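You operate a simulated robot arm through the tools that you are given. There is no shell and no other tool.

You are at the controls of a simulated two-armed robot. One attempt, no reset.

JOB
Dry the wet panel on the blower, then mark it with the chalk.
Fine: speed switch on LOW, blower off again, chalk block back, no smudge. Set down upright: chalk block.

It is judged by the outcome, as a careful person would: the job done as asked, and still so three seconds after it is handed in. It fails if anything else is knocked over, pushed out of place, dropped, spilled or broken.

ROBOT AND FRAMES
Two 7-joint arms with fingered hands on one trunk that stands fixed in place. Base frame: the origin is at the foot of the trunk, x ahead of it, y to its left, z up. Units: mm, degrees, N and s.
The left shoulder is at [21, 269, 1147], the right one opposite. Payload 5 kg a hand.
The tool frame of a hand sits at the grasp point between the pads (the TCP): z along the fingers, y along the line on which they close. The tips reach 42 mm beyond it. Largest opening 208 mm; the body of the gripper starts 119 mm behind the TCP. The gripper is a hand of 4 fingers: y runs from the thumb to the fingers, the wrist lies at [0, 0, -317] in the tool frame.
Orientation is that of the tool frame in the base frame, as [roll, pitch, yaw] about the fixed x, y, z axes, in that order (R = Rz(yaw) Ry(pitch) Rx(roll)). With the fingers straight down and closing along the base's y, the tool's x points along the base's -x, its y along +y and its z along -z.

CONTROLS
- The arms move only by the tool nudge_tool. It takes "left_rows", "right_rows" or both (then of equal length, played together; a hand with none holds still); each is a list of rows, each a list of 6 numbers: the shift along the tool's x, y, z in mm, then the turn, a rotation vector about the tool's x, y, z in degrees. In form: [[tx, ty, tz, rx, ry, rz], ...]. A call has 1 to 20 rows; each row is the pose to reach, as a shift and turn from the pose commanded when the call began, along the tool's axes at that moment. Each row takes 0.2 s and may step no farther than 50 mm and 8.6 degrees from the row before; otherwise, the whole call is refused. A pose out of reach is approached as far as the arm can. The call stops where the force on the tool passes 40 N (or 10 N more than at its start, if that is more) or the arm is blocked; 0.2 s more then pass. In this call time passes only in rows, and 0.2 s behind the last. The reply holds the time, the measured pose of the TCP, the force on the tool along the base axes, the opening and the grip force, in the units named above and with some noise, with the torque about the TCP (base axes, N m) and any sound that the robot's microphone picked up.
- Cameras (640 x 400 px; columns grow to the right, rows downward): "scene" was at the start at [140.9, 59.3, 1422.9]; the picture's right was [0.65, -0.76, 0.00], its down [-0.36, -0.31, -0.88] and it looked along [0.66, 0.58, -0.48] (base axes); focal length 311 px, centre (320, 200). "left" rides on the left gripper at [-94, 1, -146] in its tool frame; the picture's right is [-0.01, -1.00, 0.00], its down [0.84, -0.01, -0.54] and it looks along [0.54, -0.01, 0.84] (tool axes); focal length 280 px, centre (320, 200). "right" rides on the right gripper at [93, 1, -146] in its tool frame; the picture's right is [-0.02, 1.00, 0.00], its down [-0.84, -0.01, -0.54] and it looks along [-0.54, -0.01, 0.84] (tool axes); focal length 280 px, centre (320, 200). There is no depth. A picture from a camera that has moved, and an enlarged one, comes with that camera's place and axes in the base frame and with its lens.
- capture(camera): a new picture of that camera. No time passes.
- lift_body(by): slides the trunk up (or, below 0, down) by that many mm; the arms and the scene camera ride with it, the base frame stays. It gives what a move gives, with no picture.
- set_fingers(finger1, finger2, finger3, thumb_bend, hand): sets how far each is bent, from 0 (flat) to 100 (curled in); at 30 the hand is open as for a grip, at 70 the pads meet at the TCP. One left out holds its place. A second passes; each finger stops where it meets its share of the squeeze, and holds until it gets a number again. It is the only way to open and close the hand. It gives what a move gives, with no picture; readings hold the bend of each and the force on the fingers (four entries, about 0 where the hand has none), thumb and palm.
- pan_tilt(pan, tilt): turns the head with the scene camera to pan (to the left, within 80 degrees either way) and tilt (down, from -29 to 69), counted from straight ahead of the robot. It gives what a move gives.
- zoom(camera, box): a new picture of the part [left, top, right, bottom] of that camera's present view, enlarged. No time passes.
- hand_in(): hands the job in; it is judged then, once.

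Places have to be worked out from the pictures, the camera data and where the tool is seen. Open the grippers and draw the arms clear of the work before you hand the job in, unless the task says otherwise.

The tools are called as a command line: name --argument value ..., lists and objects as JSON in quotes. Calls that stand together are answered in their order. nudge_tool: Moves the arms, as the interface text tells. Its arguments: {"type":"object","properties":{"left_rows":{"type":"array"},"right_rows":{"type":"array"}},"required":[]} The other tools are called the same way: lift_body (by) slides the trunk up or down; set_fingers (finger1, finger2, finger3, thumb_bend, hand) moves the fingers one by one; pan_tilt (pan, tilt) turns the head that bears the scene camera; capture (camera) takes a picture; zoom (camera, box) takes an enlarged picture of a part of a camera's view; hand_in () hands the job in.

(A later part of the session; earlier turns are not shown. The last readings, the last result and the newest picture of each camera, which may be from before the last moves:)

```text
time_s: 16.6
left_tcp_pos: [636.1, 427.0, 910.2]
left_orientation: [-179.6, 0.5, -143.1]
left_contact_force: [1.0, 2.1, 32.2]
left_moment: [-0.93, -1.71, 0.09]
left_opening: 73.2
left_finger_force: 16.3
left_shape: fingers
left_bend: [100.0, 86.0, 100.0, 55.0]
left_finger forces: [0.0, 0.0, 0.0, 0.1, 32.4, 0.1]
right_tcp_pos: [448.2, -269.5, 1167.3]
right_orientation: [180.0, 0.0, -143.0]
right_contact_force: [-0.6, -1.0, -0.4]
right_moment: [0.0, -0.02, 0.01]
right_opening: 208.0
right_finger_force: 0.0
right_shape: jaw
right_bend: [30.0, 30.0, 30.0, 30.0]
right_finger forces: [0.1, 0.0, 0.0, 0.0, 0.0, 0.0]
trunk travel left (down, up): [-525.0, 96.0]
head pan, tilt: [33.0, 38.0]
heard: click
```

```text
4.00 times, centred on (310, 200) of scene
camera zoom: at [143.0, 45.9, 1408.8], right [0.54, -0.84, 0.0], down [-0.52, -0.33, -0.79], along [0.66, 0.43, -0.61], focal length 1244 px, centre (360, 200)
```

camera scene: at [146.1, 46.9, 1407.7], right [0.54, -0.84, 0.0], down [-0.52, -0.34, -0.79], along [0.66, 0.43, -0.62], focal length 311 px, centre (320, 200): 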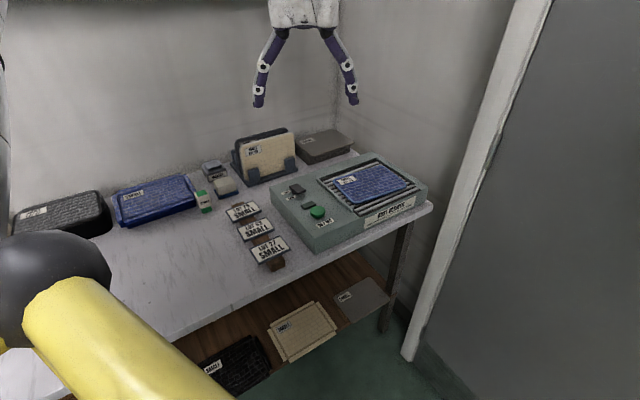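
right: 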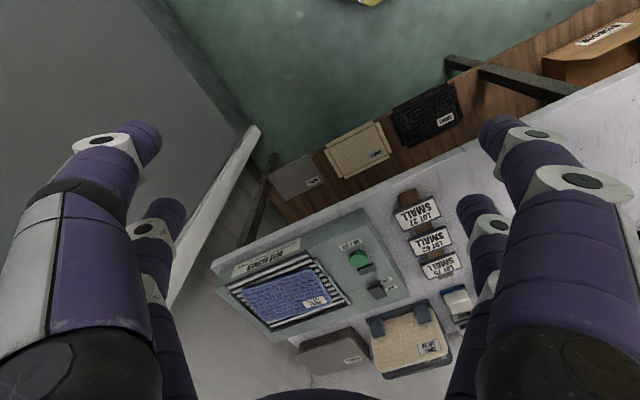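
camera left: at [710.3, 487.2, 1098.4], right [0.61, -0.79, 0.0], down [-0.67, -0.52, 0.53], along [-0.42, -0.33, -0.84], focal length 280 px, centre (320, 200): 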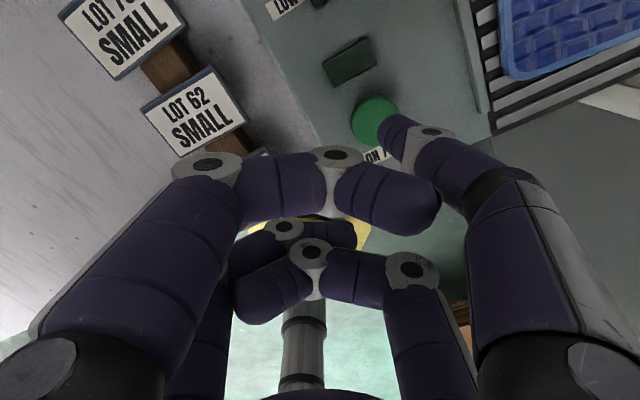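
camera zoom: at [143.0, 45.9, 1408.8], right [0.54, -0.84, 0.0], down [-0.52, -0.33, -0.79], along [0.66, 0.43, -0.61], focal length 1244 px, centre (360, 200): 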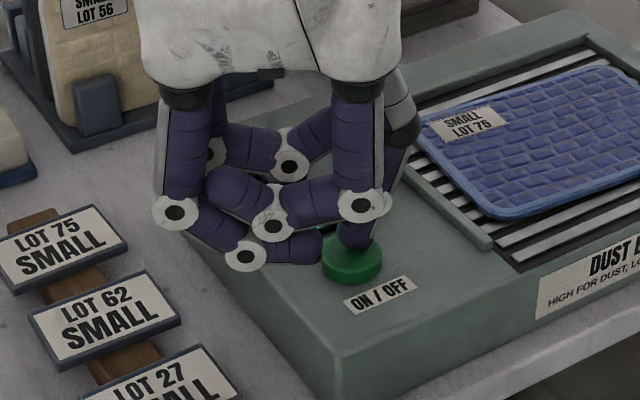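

A click was heard. I lift straight off and look at the lamp and the panel.

nudge_tool --left_rows '[[0, 0, -10, 0, 0, 0], [0, 0, -45, 0, 0, 0], [0, 0, -90, 0, 0, 0]]'

zoom --camera "scene" --box '[270, 140, 430, 260]'

capture --camera "left"

```text
time_s: 17.4
left_tcp_pos: [630.8, 426.1, 997.0]
left_orientation: [-179.7, 0.3, -143.1]
left_contact_force: [0.1, 0.0, -0.1]
left_moment: [0.05, -0.08, 0.02]
left_opening: 74.4
left_finger_force: 0.0
left_shape: fingers
left_bend: [100.0, 86.0, 100.0, 55.0]
left_finger forces: [0.1, 0.0, 0.1, 0.0, 0.0, 0.0]
right_tcp_pos: [449.1, -269.9, 1165.7]
right_orientation: [-180.0, 0.0, -143.0]
right_contact_force: [-0.1, 0.6, 0.0]
right_moment: [0.06, -0.08, -0.02]
right_opening: 208.0
right_finger_force: 0.1
right_shape: jaw
right_bend: [30.0, 30.0, 30.0, 30.0]
right_finger forces: [0.0, 0.0, 0.1, 0.0, 0.1, 0.0]
trunk travel left (down, up): [-525.0, 96.0]
head pan, tilt: [33.0, 38.0]
```

```text
3.33 times, centred on (350, 200) of scene
camera zoom: at [143.8, 46.4, 1408.4], right [0.54, -0.84, 0.0], down [-0.52, -0.34, -0.79], along [0.66, 0.43, -0.61], focal length 1037 px, centre (220, 200)
```

zoom: 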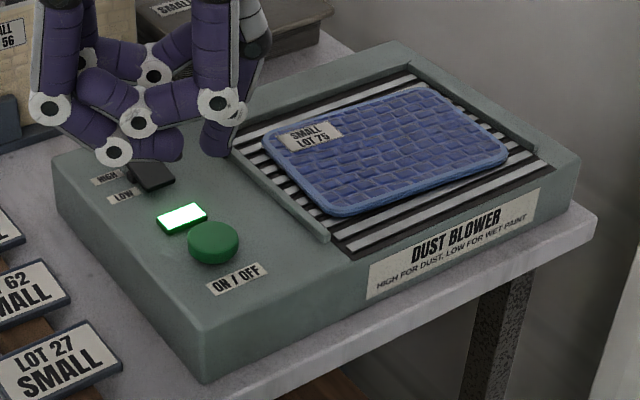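

```text
taken
camera left: at [704.7, 483.7, 1142.4], right [0.61, -0.79, 0.0], down [-0.67, -0.51, 0.54], along [-0.42, -0.33, -0.84], focal length 280 px, centre (320, 200)
```

left: 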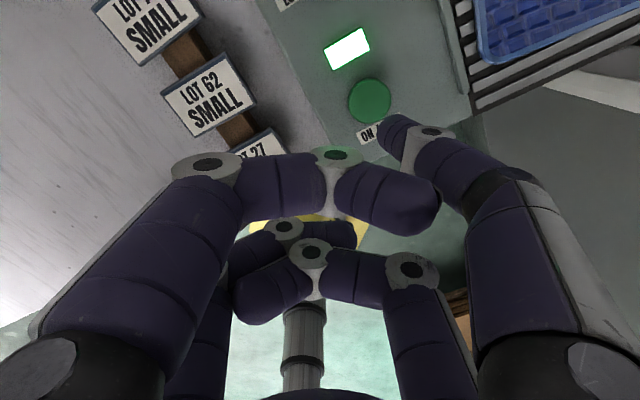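

The lamp is lit and the blower runs on LOW with the panel staying put. I take a reference close-up of the panel to watch it dry.

zoom --camera "scene" --box '[325, 150, 425, 220]'

nudge_tool --left_rows '[[0, 0, -10, 0, 0, 0], [0, 0, -20, 0, 0, 0], [0, 0, -30, 0, 0, 0], [0, 0, -40, 0, 0, 0], [0, 0, -40, 0, 0, 0], [0, 0, -40, 0, 0, 0], [0, 0, -40, 0, 0, 0], [0, 0, -40, 0, 0, 0], [0, 0, -40, 0, 0, 0], [0, 0, -40, 0, 0, 0], [0, 0, -40, 0, 0, 0], [0, 0, -40, 0, 0, 0], [0, 0, -40, 0, 0, 0], [0, 0, -40, 0, 0, 0], [0, 0, -40, 0, 0, 0]]'

zoom --camera "scene" --box '[325, 150, 425, 220]'

```text
5.71 times, centred on (375, 185) of scene
camera zoom: at [143.8, 46.4, 1408.4], right [0.54, -0.84, 0.0], down [-0.52, -0.34, -0.79], along [0.66, 0.43, -0.61], focal length 1777 px, centre (6, 286)
```

zoom: 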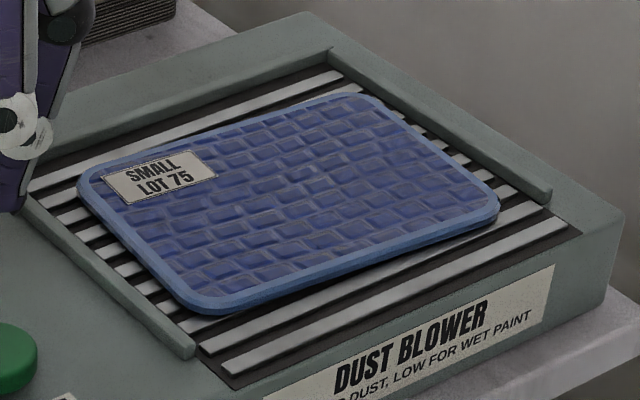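

```text
time_s: 20.6
left_tcp_pos: [634.0, 425.4, 1035.5]
left_orientation: [-179.8, 0.2, -143.0]
left_contact_force: [-0.2, 0.2, 0.5]
left_moment: [0.0, -0.02, -0.01]
left_opening: 74.3
left_finger_force: 0.0
left_shape: fingers
left_bend: [100.0, 86.0, 100.0, 55.0]
left_finger forces: [0.0, 0.1, 0.0, 0.1, 0.0, 0.0]
right_tcp_pos: [450.1, -269.2, 1166.6]
right_orientation: [-180.0, -0.1, -143.0]
right_contact_force: [-0.2, -0.2, -0.6]
right_moment: [-0.02, -0.02, -0.02]
right_opening: 208.4
right_finger_force: 0.1
right_shape: jaw
right_bend: [30.0, 30.0, 30.0, 30.0]
right_finger forces: [0.0, 0.0, 0.0, 0.1, 0.0, 0.0]
trunk travel left (down, up): [-525.0, 96.0]
head pan, tilt: [33.0, 38.0]
```

```text
5.71 times, centred on (375, 185) of scene
camera zoom: at [144.5, 46.7, 1408.3], right [0.54, -0.84, 0.0], down [-0.52, -0.34, -0.79], along [0.66, 0.43, -0.62], focal length 1777 px, centre (6, 286)
```

zoom: 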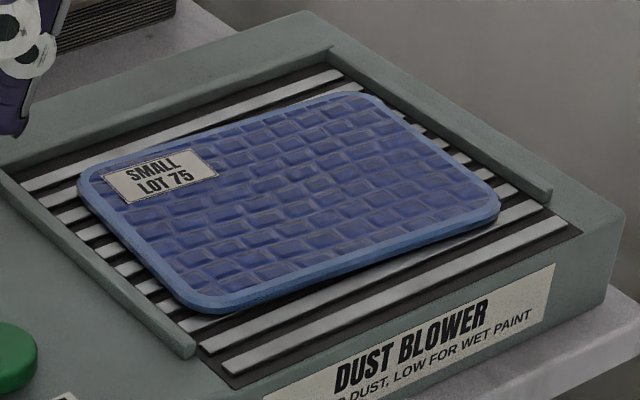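

No clear change yet; the blower keeps running. While it dries I use the time to bring the left hand over the chalk, high above everything, to measure it.

nudge_tool --left_rows '[[-19, 42, 0, 0, 0, 0], [-37, 84, 0, 0, 0, 0], [-56, 127, 0, 0, 0, 0], [-74, 169, 0, 0, 0, 0], [-93, 211, 0, 0, 0, 0], [-112, 253, 0, 0, 0, 0], [-130, 296, 0, 0, 0, 0]]'

capture --camera "left"

capture --camera "scene"

zoom --camera "scene" --box '[325, 150, 425, 220]'

```text
time_s: 22.2
left_tcp_pos: [558.5, 743.8, 1034.0]
left_orientation: [-179.7, 0.1, -143.1]
left_contact_force: [0.7, 1.2, -0.8]
left_moment: [-0.13, -0.02, 0.02]
left_opening: 74.4
left_finger_force: 0.1
left_shape: fingers
left_bend: [100.0, 87.0, 100.0, 55.0]
left_finger forces: [0.0, 0.1, 0.0, 0.0, 0.0, 0.1]
right_tcp_pos: [449.1, -267.3, 1166.2]
right_orientation: [180.0, -0.1, -143.0]
right_contact_force: [-0.3, -0.6, 0.2]
right_moment: [-0.15, -0.02, 0.02]
right_opening: 207.8
right_finger_force: 0.1
right_shape: jaw
right_bend: [30.0, 30.0, 30.0, 30.0]
right_finger forces: [0.0, 0.0, 0.0, 0.1, 0.0, 0.1]
trunk travel left (down, up): [-525.0, 96.0]
head pan, tilt: [33.0, 38.0]
```

```text
taken
camera left: at [632.3, 802.8, 1178.8], right [0.61, -0.79, 0.01], down [-0.67, -0.51, 0.54], along [-0.42, -0.33, -0.84], focal length 280 px, centre (320, 200)
```

left: 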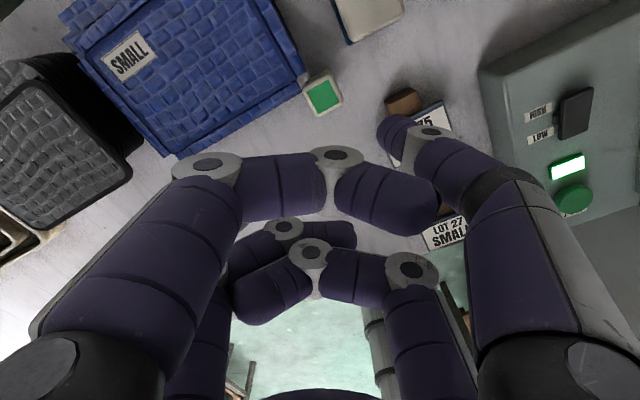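

```text
taken
camera scene: at [144.4, 47.9, 1408.2], right [0.55, -0.84, 0.0], down [-0.52, -0.34, -0.79], along [0.66, 0.43, -0.62], focal length 311 px, centre (320, 200)
```

scene: 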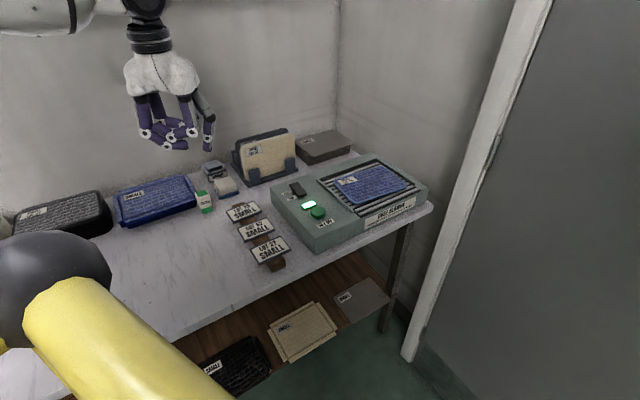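

```text
5.71 times, centred on (375, 185) of scene
camera zoom: at [144.4, 47.9, 1408.2], right [0.55, -0.84, 0.0], down [-0.52, -0.34, -0.79], along [0.66, 0.43, -0.62], focal length 1777 px, centre (6, 286)
```

zoom: 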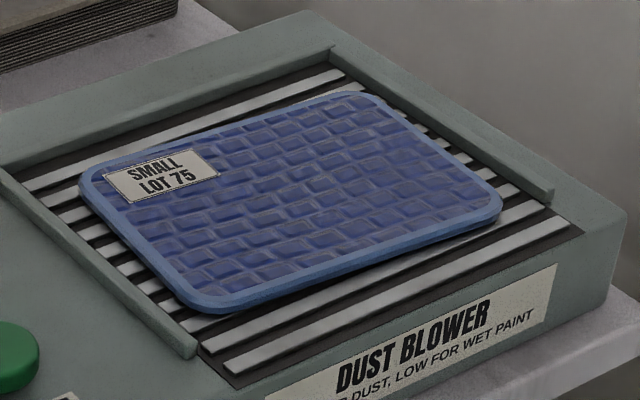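

I enlarge the chalk and its neighbours from above.

zoom --camera "left" --box '[250, 50, 410, 150]'

zoom --camera "scene" --box '[180, 155, 260, 225]'

```text
4.00 times, centred on (330, 100) of left
camera zoom: at [632.3, 802.8, 1178.8], right [0.61, -0.79, 0.01], down [-0.67, -0.51, 0.54], along [-0.42, -0.33, -0.84], focal length 1122 px, centre (280, 600)
```

zoom: 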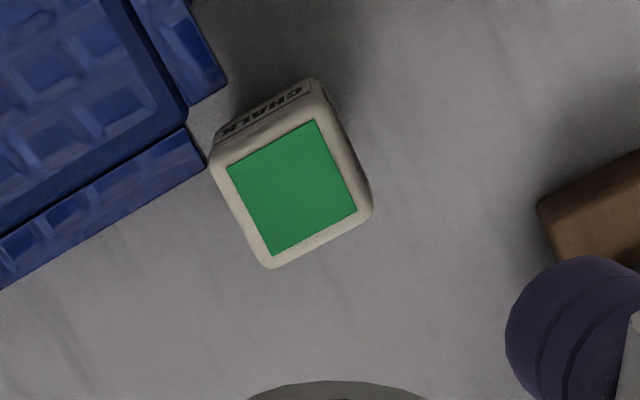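

```text
5.71 times, centred on (220, 190) of scene
camera zoom: at [144.4, 47.9, 1408.2], right [0.55, -0.84, 0.0], down [-0.52, -0.34, -0.79], along [0.66, 0.43, -0.62], focal length 1777 px, centre (891, 257)
```

zoom: 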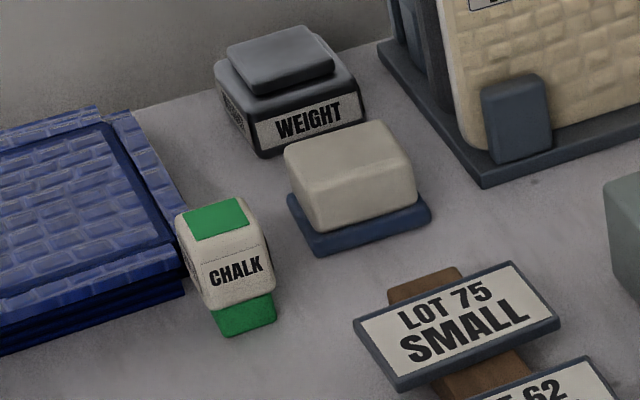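

The chalk block stands at about (578,752), top near z 849, about 33 mm square with its faces turned about 26° like the rest of the table; the blue stack's corner is only a few mm off its left-rear edge. While the blower runs, I go back up over the blower to compare the panel's look with the first view.

nudge_tool --left_rows '[[0, 0, -41, 0, 0, 0], [0, 0, -82, 0, 0, 0], [0, 0, -123, 0, 0, 0], [-4, -47, -123, 0, 0, 0], [-8, -94, -123, 0, 0, 0], [-13, -141, -123, 0, 0, 0], [-17, -188, -123, 0, 0, 0], [-21, -235, -123, 0, 0, 0], [-26, -282, -123, 0, 0, 0], [-30, -328, -123, 0, 0, 0]]'

zoom --camera "left" --box '[330, 0, 554, 200]'

zoom --camera "scene" --box '[325, 150, 425, 220]'

```text
time_s: 24.4
left_tcp_pos: [782.6, 497.3, 1157.6]
left_orientation: [-179.9, 0.2, -143.1]
left_contact_force: [0.3, -0.5, 0.3]
left_moment: [0.03, 0.11, -0.03]
left_opening: 74.8
left_finger_force: 0.0
left_shape: fingers
left_bend: [100.0, 87.0, 100.0, 55.0]
left_finger forces: [0.0, 0.1, 0.0, 0.0, 0.1, 0.1]
right_tcp_pos: [450.0, -269.3, 1165.4]
right_orientation: [179.9, -0.1, -143.0]
right_contact_force: [0.5, -0.9, -1.6]
right_moment: [0.05, 0.18, -0.02]
right_opening: 207.8
right_finger_force: 0.1
right_shape: jaw
right_bend: [30.0, 30.0, 30.0, 30.0]
right_finger forces: [0.1, 0.0, 0.0, 0.1, 0.0, 0.1]
trunk travel left (down, up): [-525.0, 96.0]
head pan, tilt: [33.0, 38.0]
```

```text
2.00 times, centred on (442, 100) of left
camera zoom: at [856.3, 555.6, 1303.0], right [0.61, -0.79, 0.0], down [-0.67, -0.52, 0.54], along [-0.42, -0.33, -0.84], focal length 561 px, centre (76, 400)
```

zoom: 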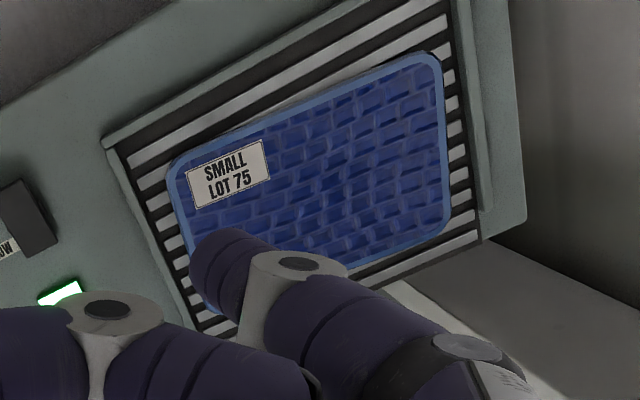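

```text
5.71 times, centred on (375, 185) of scene
camera zoom: at [145.8, 46.3, 1407.9], right [0.54, -0.84, 0.0], down [-0.52, -0.34, -0.79], along [0.66, 0.43, -0.62], focal length 1777 px, centre (6, 286)
```

zoom: 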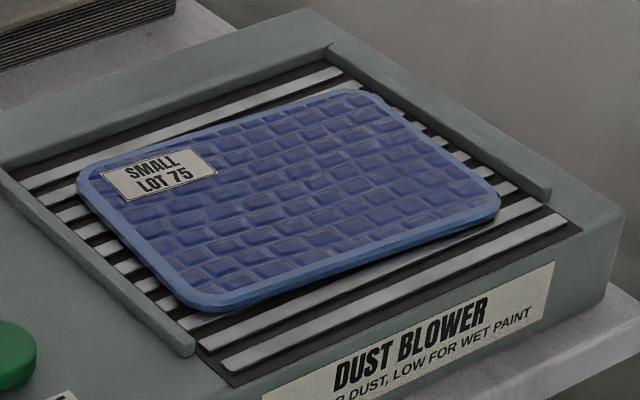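

The panel stays in place; its surface may be turning slightly more matte. I hold still and let it dry, then compare the same view.

nudge_tool --left_rows '[[0, 0, 0, 0, 0, 0], [0, 0, 0, 0, 0, 0], [0, 0, 0, 0, 0, 0], [0, 0, 0, 0, 0, 0], [0, 0, 0, 0, 0, 0], [0, 0, 0, 0, 0, 0], [0, 0, 0, 0, 0, 0], [0, 0, 0, 0, 0, 0], [0, 0, 0, 0, 0, 0], [0, 0, 0, 0, 0, 0], [0, 0, 0, 0, 0, 0], [0, 0, 0, 0, 0, 0], [0, 0, 0, 0, 0, 0], [0, 0, 0, 0, 0, 0], [0, 0, 0, 0, 0, 0], [0, 0, 0, 0, 0, 0], [0, 0, 0, 0, 0, 0], [0, 0, 0, 0, 0, 0], [0, 0, 0, 0, 0, 0], [0, 0, 0, 0, 0, 0]]'

zoom --camera "left" --box '[330, 0, 554, 200]'

zoom --camera "scene" --box '[325, 150, 425, 220]'

```text
time_s: 28.6
left_tcp_pos: [782.8, 497.4, 1158.5]
left_orientation: [-179.7, 0.2, -143.1]
left_contact_force: [-0.3, 0.3, 0.1]
left_moment: [0.03, -0.02, -0.03]
left_opening: 74.9
left_finger_force: 0.1
left_shape: fingers
left_bend: [100.0, 87.0, 100.0, 55.0]
left_finger forces: [0.1, 0.1, 0.0, 0.0, 0.1, 0.0]
right_tcp_pos: [448.6, -269.7, 1166.5]
right_orientation: [180.0, 0.0, -143.0]
right_contact_force: [-0.6, -0.3, -0.2]
right_moment: [0.0, -0.02, 0.02]
right_opening: 207.8
right_finger_force: 0.0
right_shape: jaw
right_bend: [30.0, 30.0, 30.0, 30.0]
right_finger forces: [0.1, 0.0, 0.0, 0.0, 0.0, 0.0]
trunk travel left (down, up): [-525.0, 96.0]
head pan, tilt: [33.0, 38.0]
```

```text
2.00 times, centred on (442, 100) of left
camera zoom: at [854.9, 555.7, 1304.7], right [0.61, -0.79, 0.0], down [-0.67, -0.52, 0.54], along [-0.42, -0.33, -0.84], focal length 561 px, centre (76, 400)
```

zoom: 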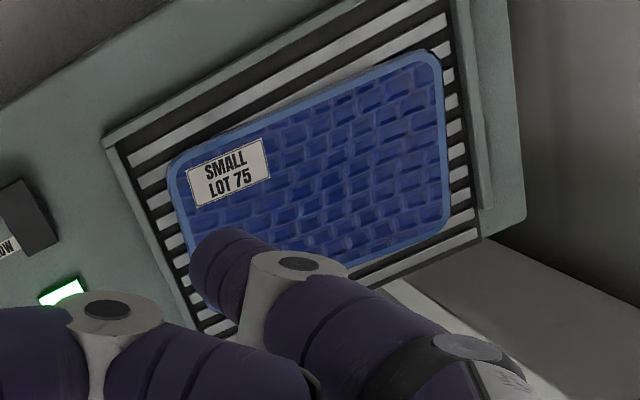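

```text
5.71 times, centred on (375, 185) of scene
camera zoom: at [144.5, 46.7, 1408.3], right [0.54, -0.84, 0.0], down [-0.52, -0.34, -0.79], along [0.66, 0.43, -0.62], focal length 1777 px, centre (6, 286)
```

zoom: 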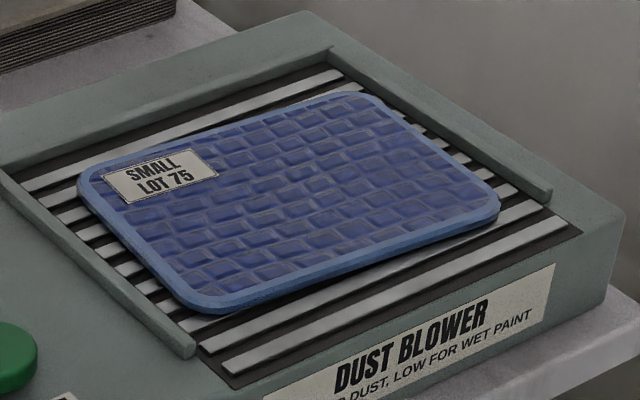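

It looks a bit duller than at the start, but I cannot be sure it is dry, so I let the blower run on.

nudge_tool --left_rows '[[0, 0, 0, 0, 0, 0], [0, 0, 0, 0, 0, 0], [0, 0, 0, 0, 0, 0], [0, 0, 0, 0, 0, 0], [0, 0, 0, 0, 0, 0], [0, 0, 0, 0, 0, 0], [0, 0, 0, 0, 0, 0], [0, 0, 0, 0, 0, 0], [0, 0, 0, 0, 0, 0], [0, 0, 0, 0, 0, 0], [0, 0, 0, 0, 0, 0], [0, 0, 0, 0, 0, 0], [0, 0, 0, 0, 0, 0], [0, 0, 0, 0, 0, 0], [0, 0, 0, 0, 0, 0], [0, 0, 0, 0, 0, 0], [0, 0, 0, 0, 0, 0], [0, 0, 0, 0, 0, 0], [0, 0, 0, 0, 0, 0], [0, 0, 0, 0, 0, 0]]'

nudge_tool --left_rows '[[0, 0, 0, 0, 0, 0], [0, 0, 0, 0, 0, 0], [0, 0, 0, 0, 0, 0], [0, 0, 0, 0, 0, 0], [0, 0, 0, 0, 0, 0], [0, 0, 0, 0, 0, 0], [0, 0, 0, 0, 0, 0], [0, 0, 0, 0, 0, 0], [0, 0, 0, 0, 0, 0], [0, 0, 0, 0, 0, 0], [0, 0, 0, 0, 0, 0], [0, 0, 0, 0, 0, 0], [0, 0, 0, 0, 0, 0], [0, 0, 0, 0, 0, 0], [0, 0, 0, 0, 0, 0], [0, 0, 0, 0, 0, 0], [0, 0, 0, 0, 0, 0], [0, 0, 0, 0, 0, 0], [0, 0, 0, 0, 0, 0], [0, 0, 0, 0, 0, 0]]'

zoom --camera "left" --box '[330, 0, 554, 200]'

zoom --camera "scene" --box '[325, 150, 425, 220]'

```text
time_s: 32.8
left_tcp_pos: [781.4, 497.8, 1159.4]
left_orientation: [-179.7, 0.2, -143.1]
left_contact_force: [0.8, -0.3, -0.6]
left_moment: [-0.02, 0.02, 0.02]
left_opening: 74.7
left_finger_force: 0.1
left_shape: fingers
left_bend: [100.0, 87.0, 100.0, 55.0]
left_finger forces: [0.1, 0.0, 0.0, 0.0, 0.0, 0.0]
right_tcp_pos: [448.4, -269.8, 1165.6]
right_orientation: [-179.9, 0.0, -143.0]
right_contact_force: [0.5, -0.3, 0.0]
right_moment: [-0.04, -0.01, 0.0]
right_opening: 207.9
right_finger_force: 0.1
right_shape: jaw
right_bend: [30.0, 30.0, 30.0, 30.0]
right_finger forces: [0.0, 0.0, 0.1, 0.0, 0.2, 0.0]
trunk travel left (down, up): [-525.0, 96.0]
head pan, tilt: [33.0, 38.0]
```

```text
time_s: 37.0
left_tcp_pos: [781.7, 497.7, 1157.9]
left_orientation: [-179.8, 0.2, -143.1]
left_contact_force: [0.3, 0.0, 1.3]
left_moment: [0.01, 0.02, 0.01]
left_opening: 74.7
left_finger_force: 0.1
left_shape: fingers
left_bend: [100.0, 87.0, 100.0, 55.0]
left_finger forces: [0.0, 0.0, 0.0, 0.0, 0.0, 0.0]
right_tcp_pos: [449.0, -268.3, 1165.1]
right_orientation: [-180.0, 0.0, -142.9]
right_contact_force: [0.2, 0.1, -0.3]
right_moment: [-0.01, -0.01, 0.02]
right_opening: 208.0
right_finger_force: 0.0
right_shape: jaw
right_bend: [30.0, 30.0, 30.0, 30.0]
right_finger forces: [0.1, 0.0, 0.0, 0.0, 0.0, 0.1]
trunk travel left (down, up): [-525.0, 96.0]
head pan, tilt: [33.0, 38.0]
```

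```text
2.00 times, centred on (442, 100) of left
camera zoom: at [854.9, 555.7, 1304.7], right [0.61, -0.79, 0.0], down [-0.67, -0.52, 0.54], along [-0.42, -0.33, -0.84], focal length 561 px, centre (76, 400)
```

zoom: 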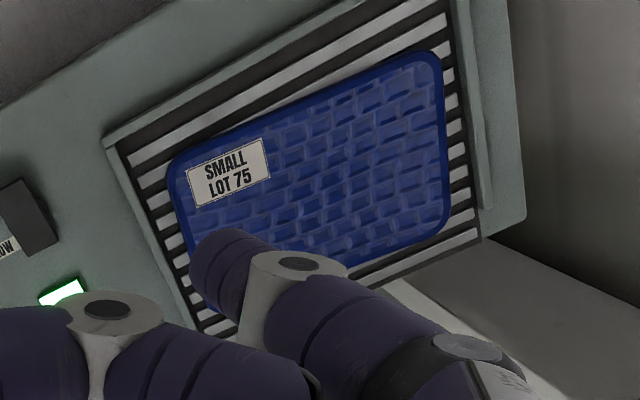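

```text
5.71 times, centred on (375, 185) of scene
camera zoom: at [144.5, 46.7, 1408.3], right [0.54, -0.84, 0.0], down [-0.52, -0.34, -0.79], along [0.66, 0.43, -0.62], focal length 1777 px, centre (6, 286)
```

zoom: 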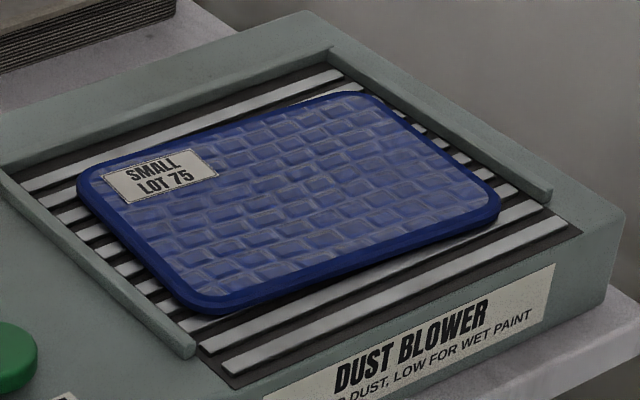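

The panel's rim has turned from pale blue to dark navy, the same as the dry blue stack, so it is dry. I go back over the button to switch the blower off.

nudge_tool --left_rows '[[40, 8, 15, 0, 0, 0], [80, 16, 30, 0, 0, 0], [120, 24, 45, 0, 0, 0], [159, 32, 60, 0, 0, 0], [159, 32, 105, 0, 0, 0], [159, 32, 150, 0, 0, 0], [159, 32, 190, 0, 0, 0], [159, 32, 206, 0, 0, 0]]'

capture --camera "left"

```text
time_s: 38.8
left_tcp_pos: [635.1, 428.6, 952.8]
left_orientation: [-179.7, 0.4, -143.0]
left_contact_force: [-0.1, -0.8, -0.1]
left_moment: [0.04, -0.02, -0.02]
left_opening: 74.6
left_finger_force: 0.1
left_shape: fingers
left_bend: [100.0, 87.0, 100.0, 55.0]
left_finger forces: [0.0, 0.0, 0.0, 0.0, 0.0, 0.1]
right_tcp_pos: [448.7, -269.0, 1166.2]
right_orientation: [180.0, 0.0, -143.0]
right_contact_force: [-0.3, 0.4, 0.2]
right_moment: [0.01, -0.02, -0.01]
right_opening: 208.0
right_finger_force: 0.1
right_shape: jaw
right_bend: [30.0, 30.0, 30.0, 30.0]
right_finger forces: [0.1, 0.0, 0.1, 0.1, 0.0, 0.0]
trunk travel left (down, up): [-525.0, 96.0]
head pan, tilt: [33.0, 38.0]
```

```text
taken
camera left: at [707.9, 486.7, 1099.5], right [0.61, -0.79, 0.0], down [-0.67, -0.52, 0.53], along [-0.42, -0.33, -0.84], focal length 280 px, centre (320, 200)
```

left: 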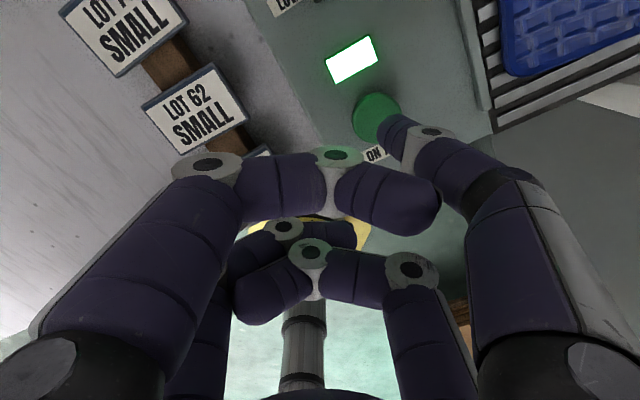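

Same alignment as before, lamp still lit. I press once as before.

nudge_tool --left_rows '[[2, 0, 20, 0, 0, 0], [2, 0, 34, 0, 0, 0], [2, 0, 37, 0, 0, 0], [2, 0, 40, 0, 0, 0], [2, 0, 42, 0, 0, 0], [2, 0, 44, 0, 0, 0], [2, 0, 46, 0, 0, 0]]'

```text
time_s: 40.4
left_tcp_pos: [634.5, 425.7, 909.5]
left_orientation: [-179.6, 0.5, -143.1]
left_contact_force: [2.6, 1.6, 31.3]
left_moment: [-0.85, -1.71, 0.1]
left_opening: 73.5
left_finger_force: 15.4
left_shape: fingers
left_bend: [100.0, 87.0, 100.0, 55.0]
left_finger forces: [0.0, 0.0, 0.0, 0.0, 30.5, 0.0]
right_tcp_pos: [448.2, -269.5, 1166.9]
right_orientation: [-179.9, 0.1, -143.0]
right_contact_force: [0.5, -0.1, -0.6]
right_moment: [0.01, 0.0, -0.04]
right_opening: 208.0
right_finger_force: 0.2
right_shape: jaw
right_bend: [30.0, 30.0, 30.0, 30.0]
right_finger forces: [0.0, 0.0, 0.0, 0.0, 0.0, 0.0]
trunk travel left (down, up): [-525.0, 96.0]
head pan, tilt: [33.0, 38.0]
heard: click
```

A click was heard again. I lift off and check the lamp.

nudge_tool --left_rows '[[0, 0, -10, 0, 0, 0], [0, 0, -45, 0, 0, 0], [0, 0, -90, 0, 0, 0], [0, 0, -130, 0, 0, 0]]'

zoom --camera "scene" --box '[270, 140, 430, 260]'

zoom --camera "scene" --box '[0, 155, 240, 305]'

```text
time_s: 41.4
left_tcp_pos: [631.0, 426.6, 1037.6]
left_orientation: [-179.9, 0.2, -143.1]
left_contact_force: [0.1, -0.9, -0.1]
left_moment: [0.09, -0.08, 0.0]
left_opening: 74.6
left_finger_force: 0.1
left_shape: fingers
left_bend: [100.0, 87.0, 100.0, 55.0]
left_finger forces: [0.0, 0.0, 0.0, 0.1, 0.0, 0.0]
right_tcp_pos: [449.3, -269.0, 1166.4]
right_orientation: [-179.9, 0.1, -142.9]
right_contact_force: [-0.6, -0.1, 1.3]
right_moment: [0.04, -0.08, 0.02]
right_opening: 208.0
right_finger_force: 0.0
right_shape: jaw
right_bend: [30.0, 30.0, 30.0, 30.0]
right_finger forces: [0.0, 0.0, 0.1, 0.0, 0.1, 0.0]
trunk travel left (down, up): [-525.0, 96.0]
head pan, tilt: [33.0, 38.0]
```

```text
3.33 times, centred on (350, 200) of scene
camera zoom: at [143.8, 46.3, 1408.4], right [0.54, -0.84, 0.0], down [-0.52, -0.33, -0.79], along [0.66, 0.43, -0.61], focal length 1037 px, centre (220, 200)
```

zoom: 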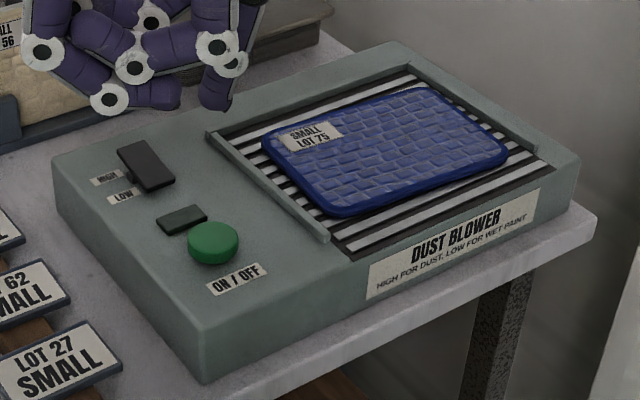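

```text
2.67 times, centred on (120, 230) of scene
camera zoom: at [143.8, 46.3, 1408.4], right [0.54, -0.84, 0.0], down [-0.52, -0.33, -0.79], along [0.66, 0.43, -0.61], focal length 830 px, centre (853, 120)
```

zoom: 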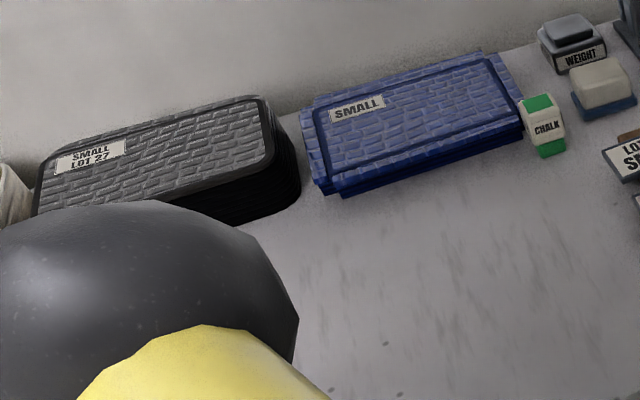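

Lamp is off, the switch stands on LOW and the panel lies dry in place. Now for the chalk: I open the thumb, uncurl finger1 and keep fingers 2 and 3 curled so that thumb and finger1 form a pinch.

set_fingers --hand "left" --thumb_bend 40

set_fingers --hand "left" --finger1 57

set_fingers --hand "left" --thumb_bend 57

nudge_tool --left_rows '[[-18, 40, 0, 0, 0, -3.8], [-36, 79, 0, 0, 0, -7.6], [-53, 119, 0, 0, 0, -11.4], [-71, 159, 0, 0, 0, -15.2], [-89, 198, 0, 0, 0, -19], [-107, 238, 0, 0, 0, -22.8], [-124, 278, 0, 0, 0, -26.5]]'

capture --camera "left"

capture --camera "scene"

```text
time_s: 42.4
left_tcp_pos: [632.9, 426.9, 1038.2]
left_orientation: [-179.7, 0.2, -143.1]
left_contact_force: [-0.6, 0.1, 0.3]
left_moment: [-0.03, -0.02, 0.01]
left_opening: 87.9
left_finger_force: 0.1
left_shape: fingers
left_bend: [100.0, 87.0, 100.0, 40.0]
left_finger forces: [0.0, 0.0, 0.0, 0.1, 0.1, 0.0]
right_tcp_pos: [449.4, -269.4, 1167.1]
right_orientation: [180.0, 0.1, -143.0]
right_contact_force: [1.3, 0.3, -0.6]
right_moment: [0.02, -0.04, 0.0]
right_opening: 207.8
right_finger_force: 0.0
right_shape: jaw
right_bend: [30.0, 30.0, 30.0, 30.0]
right_finger forces: [0.0, 0.0, 0.0, 0.0, 0.0, 0.0]
trunk travel left (down, up): [-525.0, 96.0]
head pan, tilt: [33.0, 38.0]
```

```text
time_s: 43.4
left_tcp_pos: [633.2, 427.1, 1037.5]
left_orientation: [-179.7, 0.2, -143.0]
left_contact_force: [0.7, 0.2, 0.5]
left_moment: [0.0, 0.04, 0.01]
left_opening: 123.4
left_finger_force: 0.0
left_shape: fingers
left_bend: [56.0, 87.0, 100.0, 40.0]
left_finger forces: [0.0, 0.0, 0.1, 0.0, 0.1, 0.1]
right_tcp_pos: [448.4, -269.3, 1165.0]
right_orientation: [-180.0, 0.0, -143.0]
right_contact_force: [-1.0, -0.2, -0.8]
right_moment: [0.0, 0.03, 0.02]
right_opening: 208.0
right_finger_force: 0.0
right_shape: jaw
right_bend: [30.0, 30.0, 30.0, 30.0]
right_finger forces: [0.0, 0.1, 0.0, 0.0, 0.0, 0.0]
trunk travel left (down, up): [-525.0, 96.0]
head pan, tilt: [33.0, 38.0]
```

```text
time_s: 44.4
left_tcp_pos: [633.0, 426.5, 1037.6]
left_orientation: [-179.7, 0.2, -143.1]
left_contact_force: [0.4, 0.2, 0.6]
left_moment: [0.0, -0.02, -0.02]
left_opening: 80.8
left_finger_force: 0.0
left_shape: fingers
left_bend: [56.0, 87.0, 100.0, 56.0]
left_finger forces: [0.0, 0.1, 0.1, 0.1, 0.1, 0.1]
right_tcp_pos: [449.0, -268.9, 1166.1]
right_orientation: [-180.0, 0.0, -143.0]
right_contact_force: [0.4, 0.3, -0.7]
right_moment: [0.0, 0.01, -0.01]
right_opening: 207.6
right_finger_force: 0.1
right_shape: jaw
right_bend: [30.0, 30.0, 30.0, 30.0]
right_finger forces: [0.0, 0.1, 0.1, 0.0, 0.0, 0.1]
trunk travel left (down, up): [-525.0, 96.0]
head pan, tilt: [33.0, 38.0]
```

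```text
time_s: 46.0
left_tcp_pos: [565.9, 724.9, 1035.8]
left_orientation: [-179.7, -0.1, -116.4]
left_contact_force: [-0.3, 0.3, -0.7]
left_moment: [-0.14, 0.02, 0.03]
left_opening: 81.0
left_finger_force: 0.1
left_shape: fingers
left_bend: [56.0, 87.0, 100.0, 56.0]
left_finger forces: [0.0, 0.1, 0.1, 0.0, 0.0, 0.0]
right_tcp_pos: [448.3, -267.3, 1167.4]
right_orientation: [-180.0, 0.0, -143.0]
right_contact_force: [-0.3, 0.9, 0.2]
right_moment: [-0.12, -0.05, -0.03]
right_opening: 207.8
right_finger_force: 0.0
right_shape: jaw
right_bend: [30.0, 30.0, 30.0, 30.0]
right_finger forces: [0.1, 0.1, 0.1, 0.0, 0.0, 0.0]
trunk travel left (down, up): [-525.0, 96.0]
head pan, tilt: [33.0, 38.0]
```

```text
taken
camera left: at [605.5, 810.2, 1180.7], right [0.9, -0.43, 0.01], down [-0.37, -0.76, 0.54], along [-0.23, -0.49, -0.84], focal length 280 px, centre (320, 200)
```

left: 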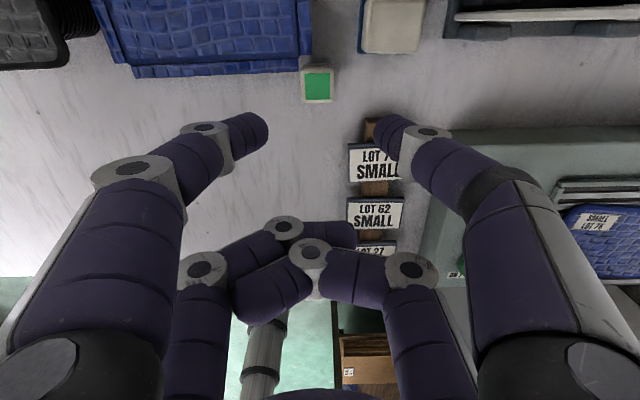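

```text
taken
camera scene: at [144.3, 47.8, 1408.2], right [0.54, -0.84, 0.0], down [-0.52, -0.34, -0.79], along [0.66, 0.43, -0.62], focal length 311 px, centre (320, 200)
```

scene: 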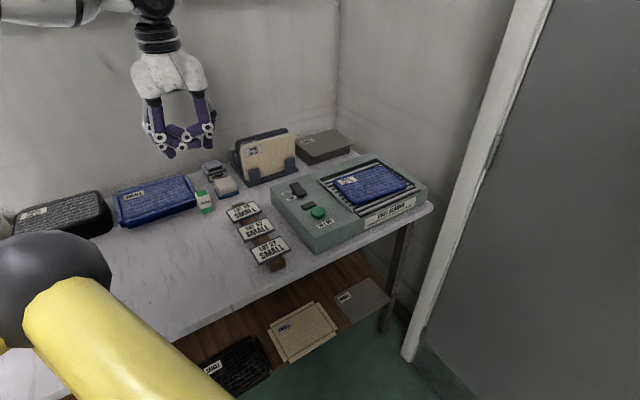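

The hand is now square with the chalk. I enlarge to measure the chalk relative to the finger tips.

zoom --camera "left" --box '[230, 40, 422, 160]'

zoom --camera "scene" --box '[120, 90, 280, 220]'

```text
3.33 times, centred on (326, 100) of left
camera zoom: at [605.5, 810.2, 1180.7], right [0.9, -0.43, 0.01], down [-0.37, -0.76, 0.54], along [-0.23, -0.49, -0.84], focal length 935 px, centre (300, 533)
```

zoom: 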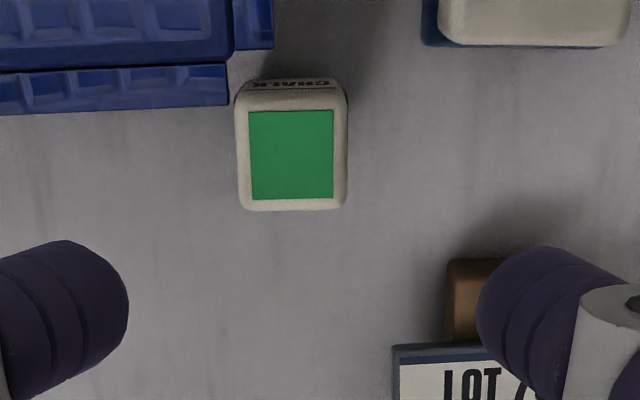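

```text
3.08 times, centred on (200, 155) of scene
camera zoom: at [144.3, 47.8, 1408.2], right [0.54, -0.84, 0.0], down [-0.52, -0.34, -0.79], along [0.66, 0.43, -0.62], focal length 957 px, centre (689, 338)
```

zoom: 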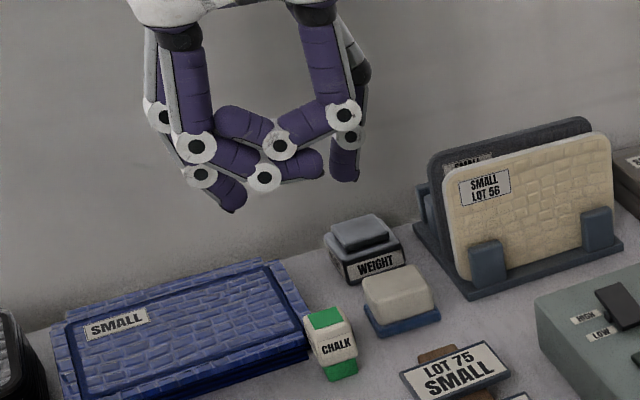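

Chalk centre sits 31 mm outward and about 2 mm toward finger1 in the tool frame, with the pinch at 27 mm and 0; the stack's front edge is clear of finger1 by about 7 mm. I lower part of the way and check again.

nudge_tool --left_rows '[[0, 1, 40, 0, 0, 0], [-1, 2, 80, 0, 0, 0], [-1, 2, 115, 0, 0, 0]]'

capture --camera "left"

zoom --camera "scene" --box '[130, 120, 260, 225]'

```text
time_s: 46.8
left_tcp_pos: [564.7, 726.8, 918.2]
left_orientation: [-179.7, 0.0, -116.5]
left_contact_force: [-0.5, 1.1, -0.3]
left_moment: [-0.14, -0.01, 0.01]
left_opening: 81.0
left_finger_force: 0.2
left_shape: fingers
left_bend: [56.0, 87.0, 100.0, 56.0]
left_finger forces: [0.1, 0.1, 0.0, 0.0, 0.1, 0.0]
right_tcp_pos: [450.6, -266.5, 1166.4]
right_orientation: [-180.0, 0.0, -143.0]
right_contact_force: [-0.2, 0.3, 0.4]
right_moment: [-0.13, 0.1, -0.02]
right_opening: 207.7
right_finger_force: 0.0
right_shape: jaw
right_bend: [30.0, 30.0, 30.0, 30.0]
right_finger forces: [0.0, 0.0, 0.0, 0.1, 0.1, 0.1]
trunk travel left (down, up): [-525.0, 96.0]
head pan, tilt: [33.0, 38.0]
```

```text
taken
camera left: at [605.7, 812.0, 1064.0], right [0.9, -0.43, 0.01], down [-0.37, -0.76, 0.54], along [-0.23, -0.49, -0.84], focal length 280 px, centre (320, 200)
```

left: 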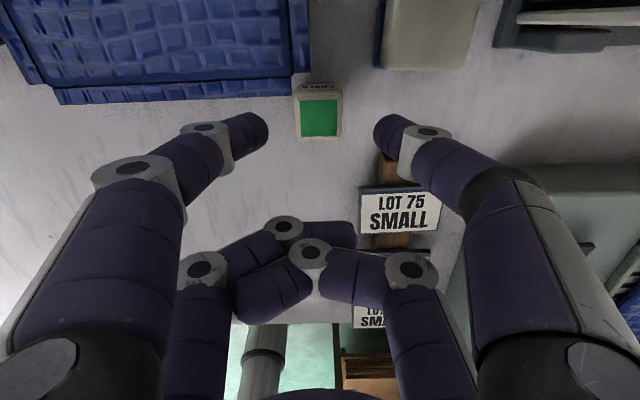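

```text
3.81 times, centred on (195, 172) of scene
camera zoom: at [145.0, 48.1, 1408.0], right [0.55, -0.84, 0.0], down [-0.52, -0.34, -0.79], along [0.66, 0.43, -0.62], focal length 1185 px, centre (796, 305)
```

zoom: 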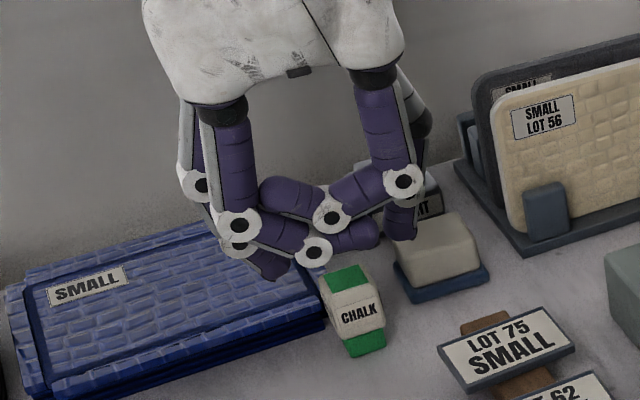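

The chalk now lies between the tips in the picture; one more enlarged check before the final descent.

zoom --camera "left" --box '[230, 60, 422, 180]'

zoom --camera "scene" --box '[170, 160, 250, 220]'

```text
3.33 times, centred on (326, 120) of left
camera zoom: at [605.7, 812.0, 1064.0], right [0.9, -0.43, 0.01], down [-0.37, -0.76, 0.54], along [-0.23, -0.49, -0.84], focal length 935 px, centre (300, 467)
```

zoom: 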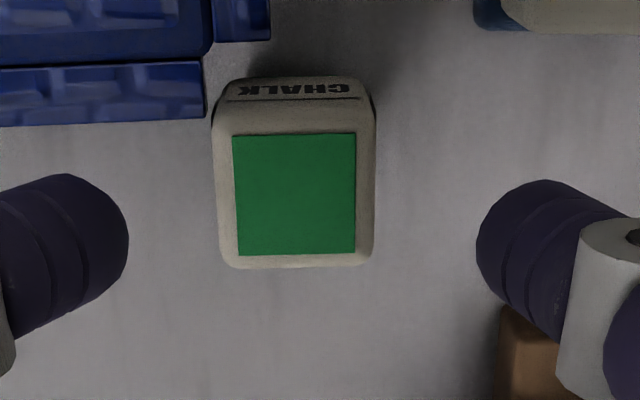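

```text
6.67 times, centred on (210, 190) of scene
camera zoom: at [145.0, 48.1, 1408.0], right [0.55, -0.84, 0.0], down [-0.52, -0.34, -0.79], along [0.66, 0.43, -0.62], focal length 2074 px, centre (1053, 267)
```

zoom: 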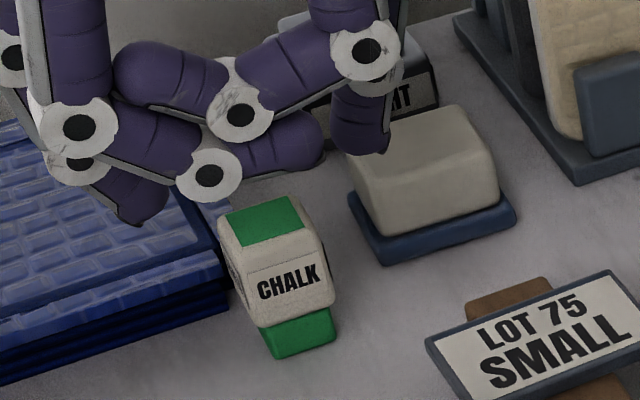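

All centred (within about 1 mm sideways, 3 mm fore-aft). I lower the last 58 mm so that the tips reach the lower part of the white sleeve, then look before closing.

nudge_tool --left_rows '[[0, 1, 20, 0, 0, 0], [0, 1, 40, 0, 0, 0], [0, 1, 50, 0, 0, 0], [0, 1, 58, 0, 0, 0]]'

capture --camera "left"

zoom --camera "scene" --box '[160, 150, 250, 220]'

```text
time_s: 47.8
left_tcp_pos: [564.8, 726.1, 862.8]
left_orientation: [-179.6, 0.0, -116.6]
left_contact_force: [0.1, -0.1, -0.4]
left_moment: [0.02, 0.01, -0.01]
left_opening: 80.8
left_finger_force: 0.1
left_shape: fingers
left_bend: [56.0, 87.0, 100.0, 56.0]
left_finger forces: [0.1, 0.0, 0.1, 0.0, 0.0, 0.0]
right_tcp_pos: [450.5, -268.9, 1166.4]
right_orientation: [179.9, -0.1, -143.0]
right_contact_force: [-0.9, -1.4, 0.7]
right_moment: [0.01, 0.01, 0.01]
right_opening: 207.5
right_finger_force: 0.1
right_shape: jaw
right_bend: [30.0, 30.0, 30.0, 30.0]
right_finger forces: [0.0, 0.0, 0.1, 0.0, 0.0, 0.0]
trunk travel left (down, up): [-525.0, 96.0]
head pan, tilt: [33.0, 38.0]
```

```text
taken
camera left: at [604.1, 811.0, 1007.9], right [0.9, -0.43, 0.01], down [-0.37, -0.76, 0.54], along [-0.23, -0.49, -0.84], focal length 280 px, centre (320, 200)
```

left: 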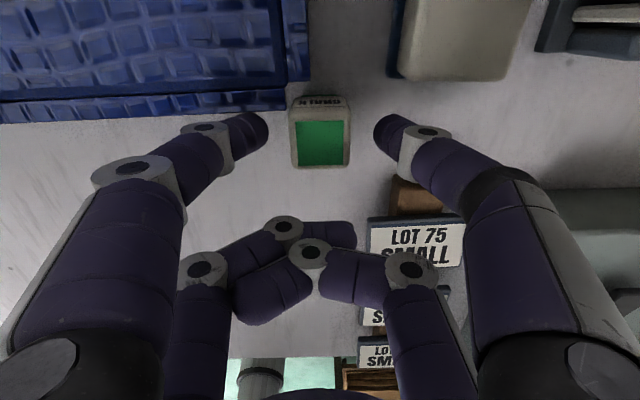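

```text
5.71 times, centred on (205, 185) of scene
camera zoom: at [144.6, 46.5, 1408.3], right [0.54, -0.84, 0.0], down [-0.52, -0.34, -0.79], along [0.66, 0.43, -0.62], focal length 1777 px, centre (977, 286)
```

zoom: 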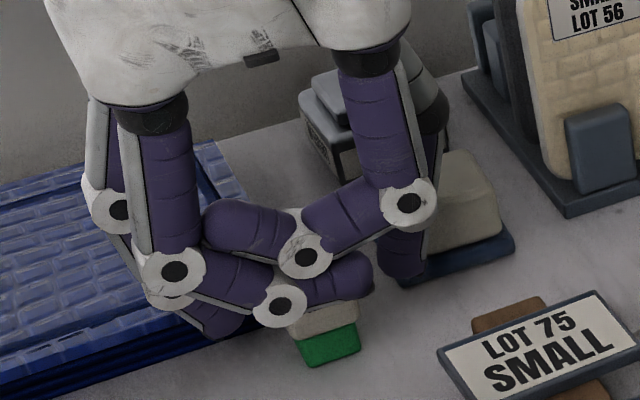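

Tips are at both sides of the chalk, nothing touched. I close thumb and finger1 gently.

set_fingers --hand "left" --finger1 70 --thumb_bend 70

capture --camera "left"

zoom --camera "scene" --box '[160, 150, 250, 220]'

```text
time_s: 48.8
left_tcp_pos: [564.8, 725.7, 862.2]
left_orientation: [-179.7, 0.1, -116.6]
left_contact_force: [0.5, -0.4, 0.4]
left_moment: [0.03, -0.06, -0.02]
left_opening: 43.3
left_finger_force: 9.1
left_shape: fingers
left_bend: [61.0, 87.0, 100.0, 67.0]
left_finger forces: [9.2, 0.0, 0.0, 0.1, 9.5, 0.0]
right_tcp_pos: [448.3, -269.1, 1165.9]
right_orientation: [180.0, 0.1, -143.0]
right_contact_force: [0.3, 0.5, -0.1]
right_moment: [-0.02, -0.05, -0.01]
right_opening: 208.0
right_finger_force: 0.1
right_shape: jaw
right_bend: [30.0, 30.0, 30.0, 30.0]
right_finger forces: [0.0, 0.1, 0.1, 0.0, 0.0, 0.0]
trunk travel left (down, up): [-525.0, 96.0]
head pan, tilt: [33.0, 38.0]
```

```text
taken
camera left: at [603.9, 811.2, 1007.9], right [0.9, -0.43, 0.01], down [-0.37, -0.76, 0.54], along [-0.23, -0.49, -0.84], focal length 280 px, centre (320, 200)
```

left: 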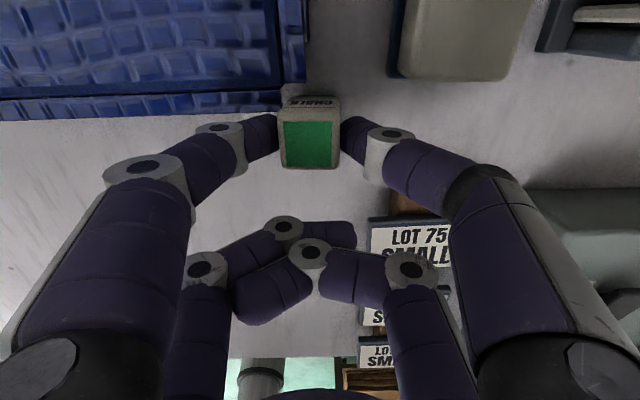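

```text
5.71 times, centred on (205, 185) of scene
camera zoom: at [144.5, 46.7, 1408.3], right [0.54, -0.84, 0.0], down [-0.52, -0.34, -0.79], along [0.66, 0.43, -0.62], focal length 1777 px, centre (977, 286)
```

zoom: 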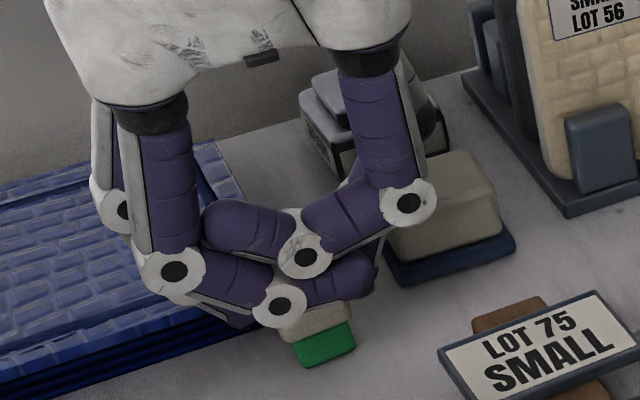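

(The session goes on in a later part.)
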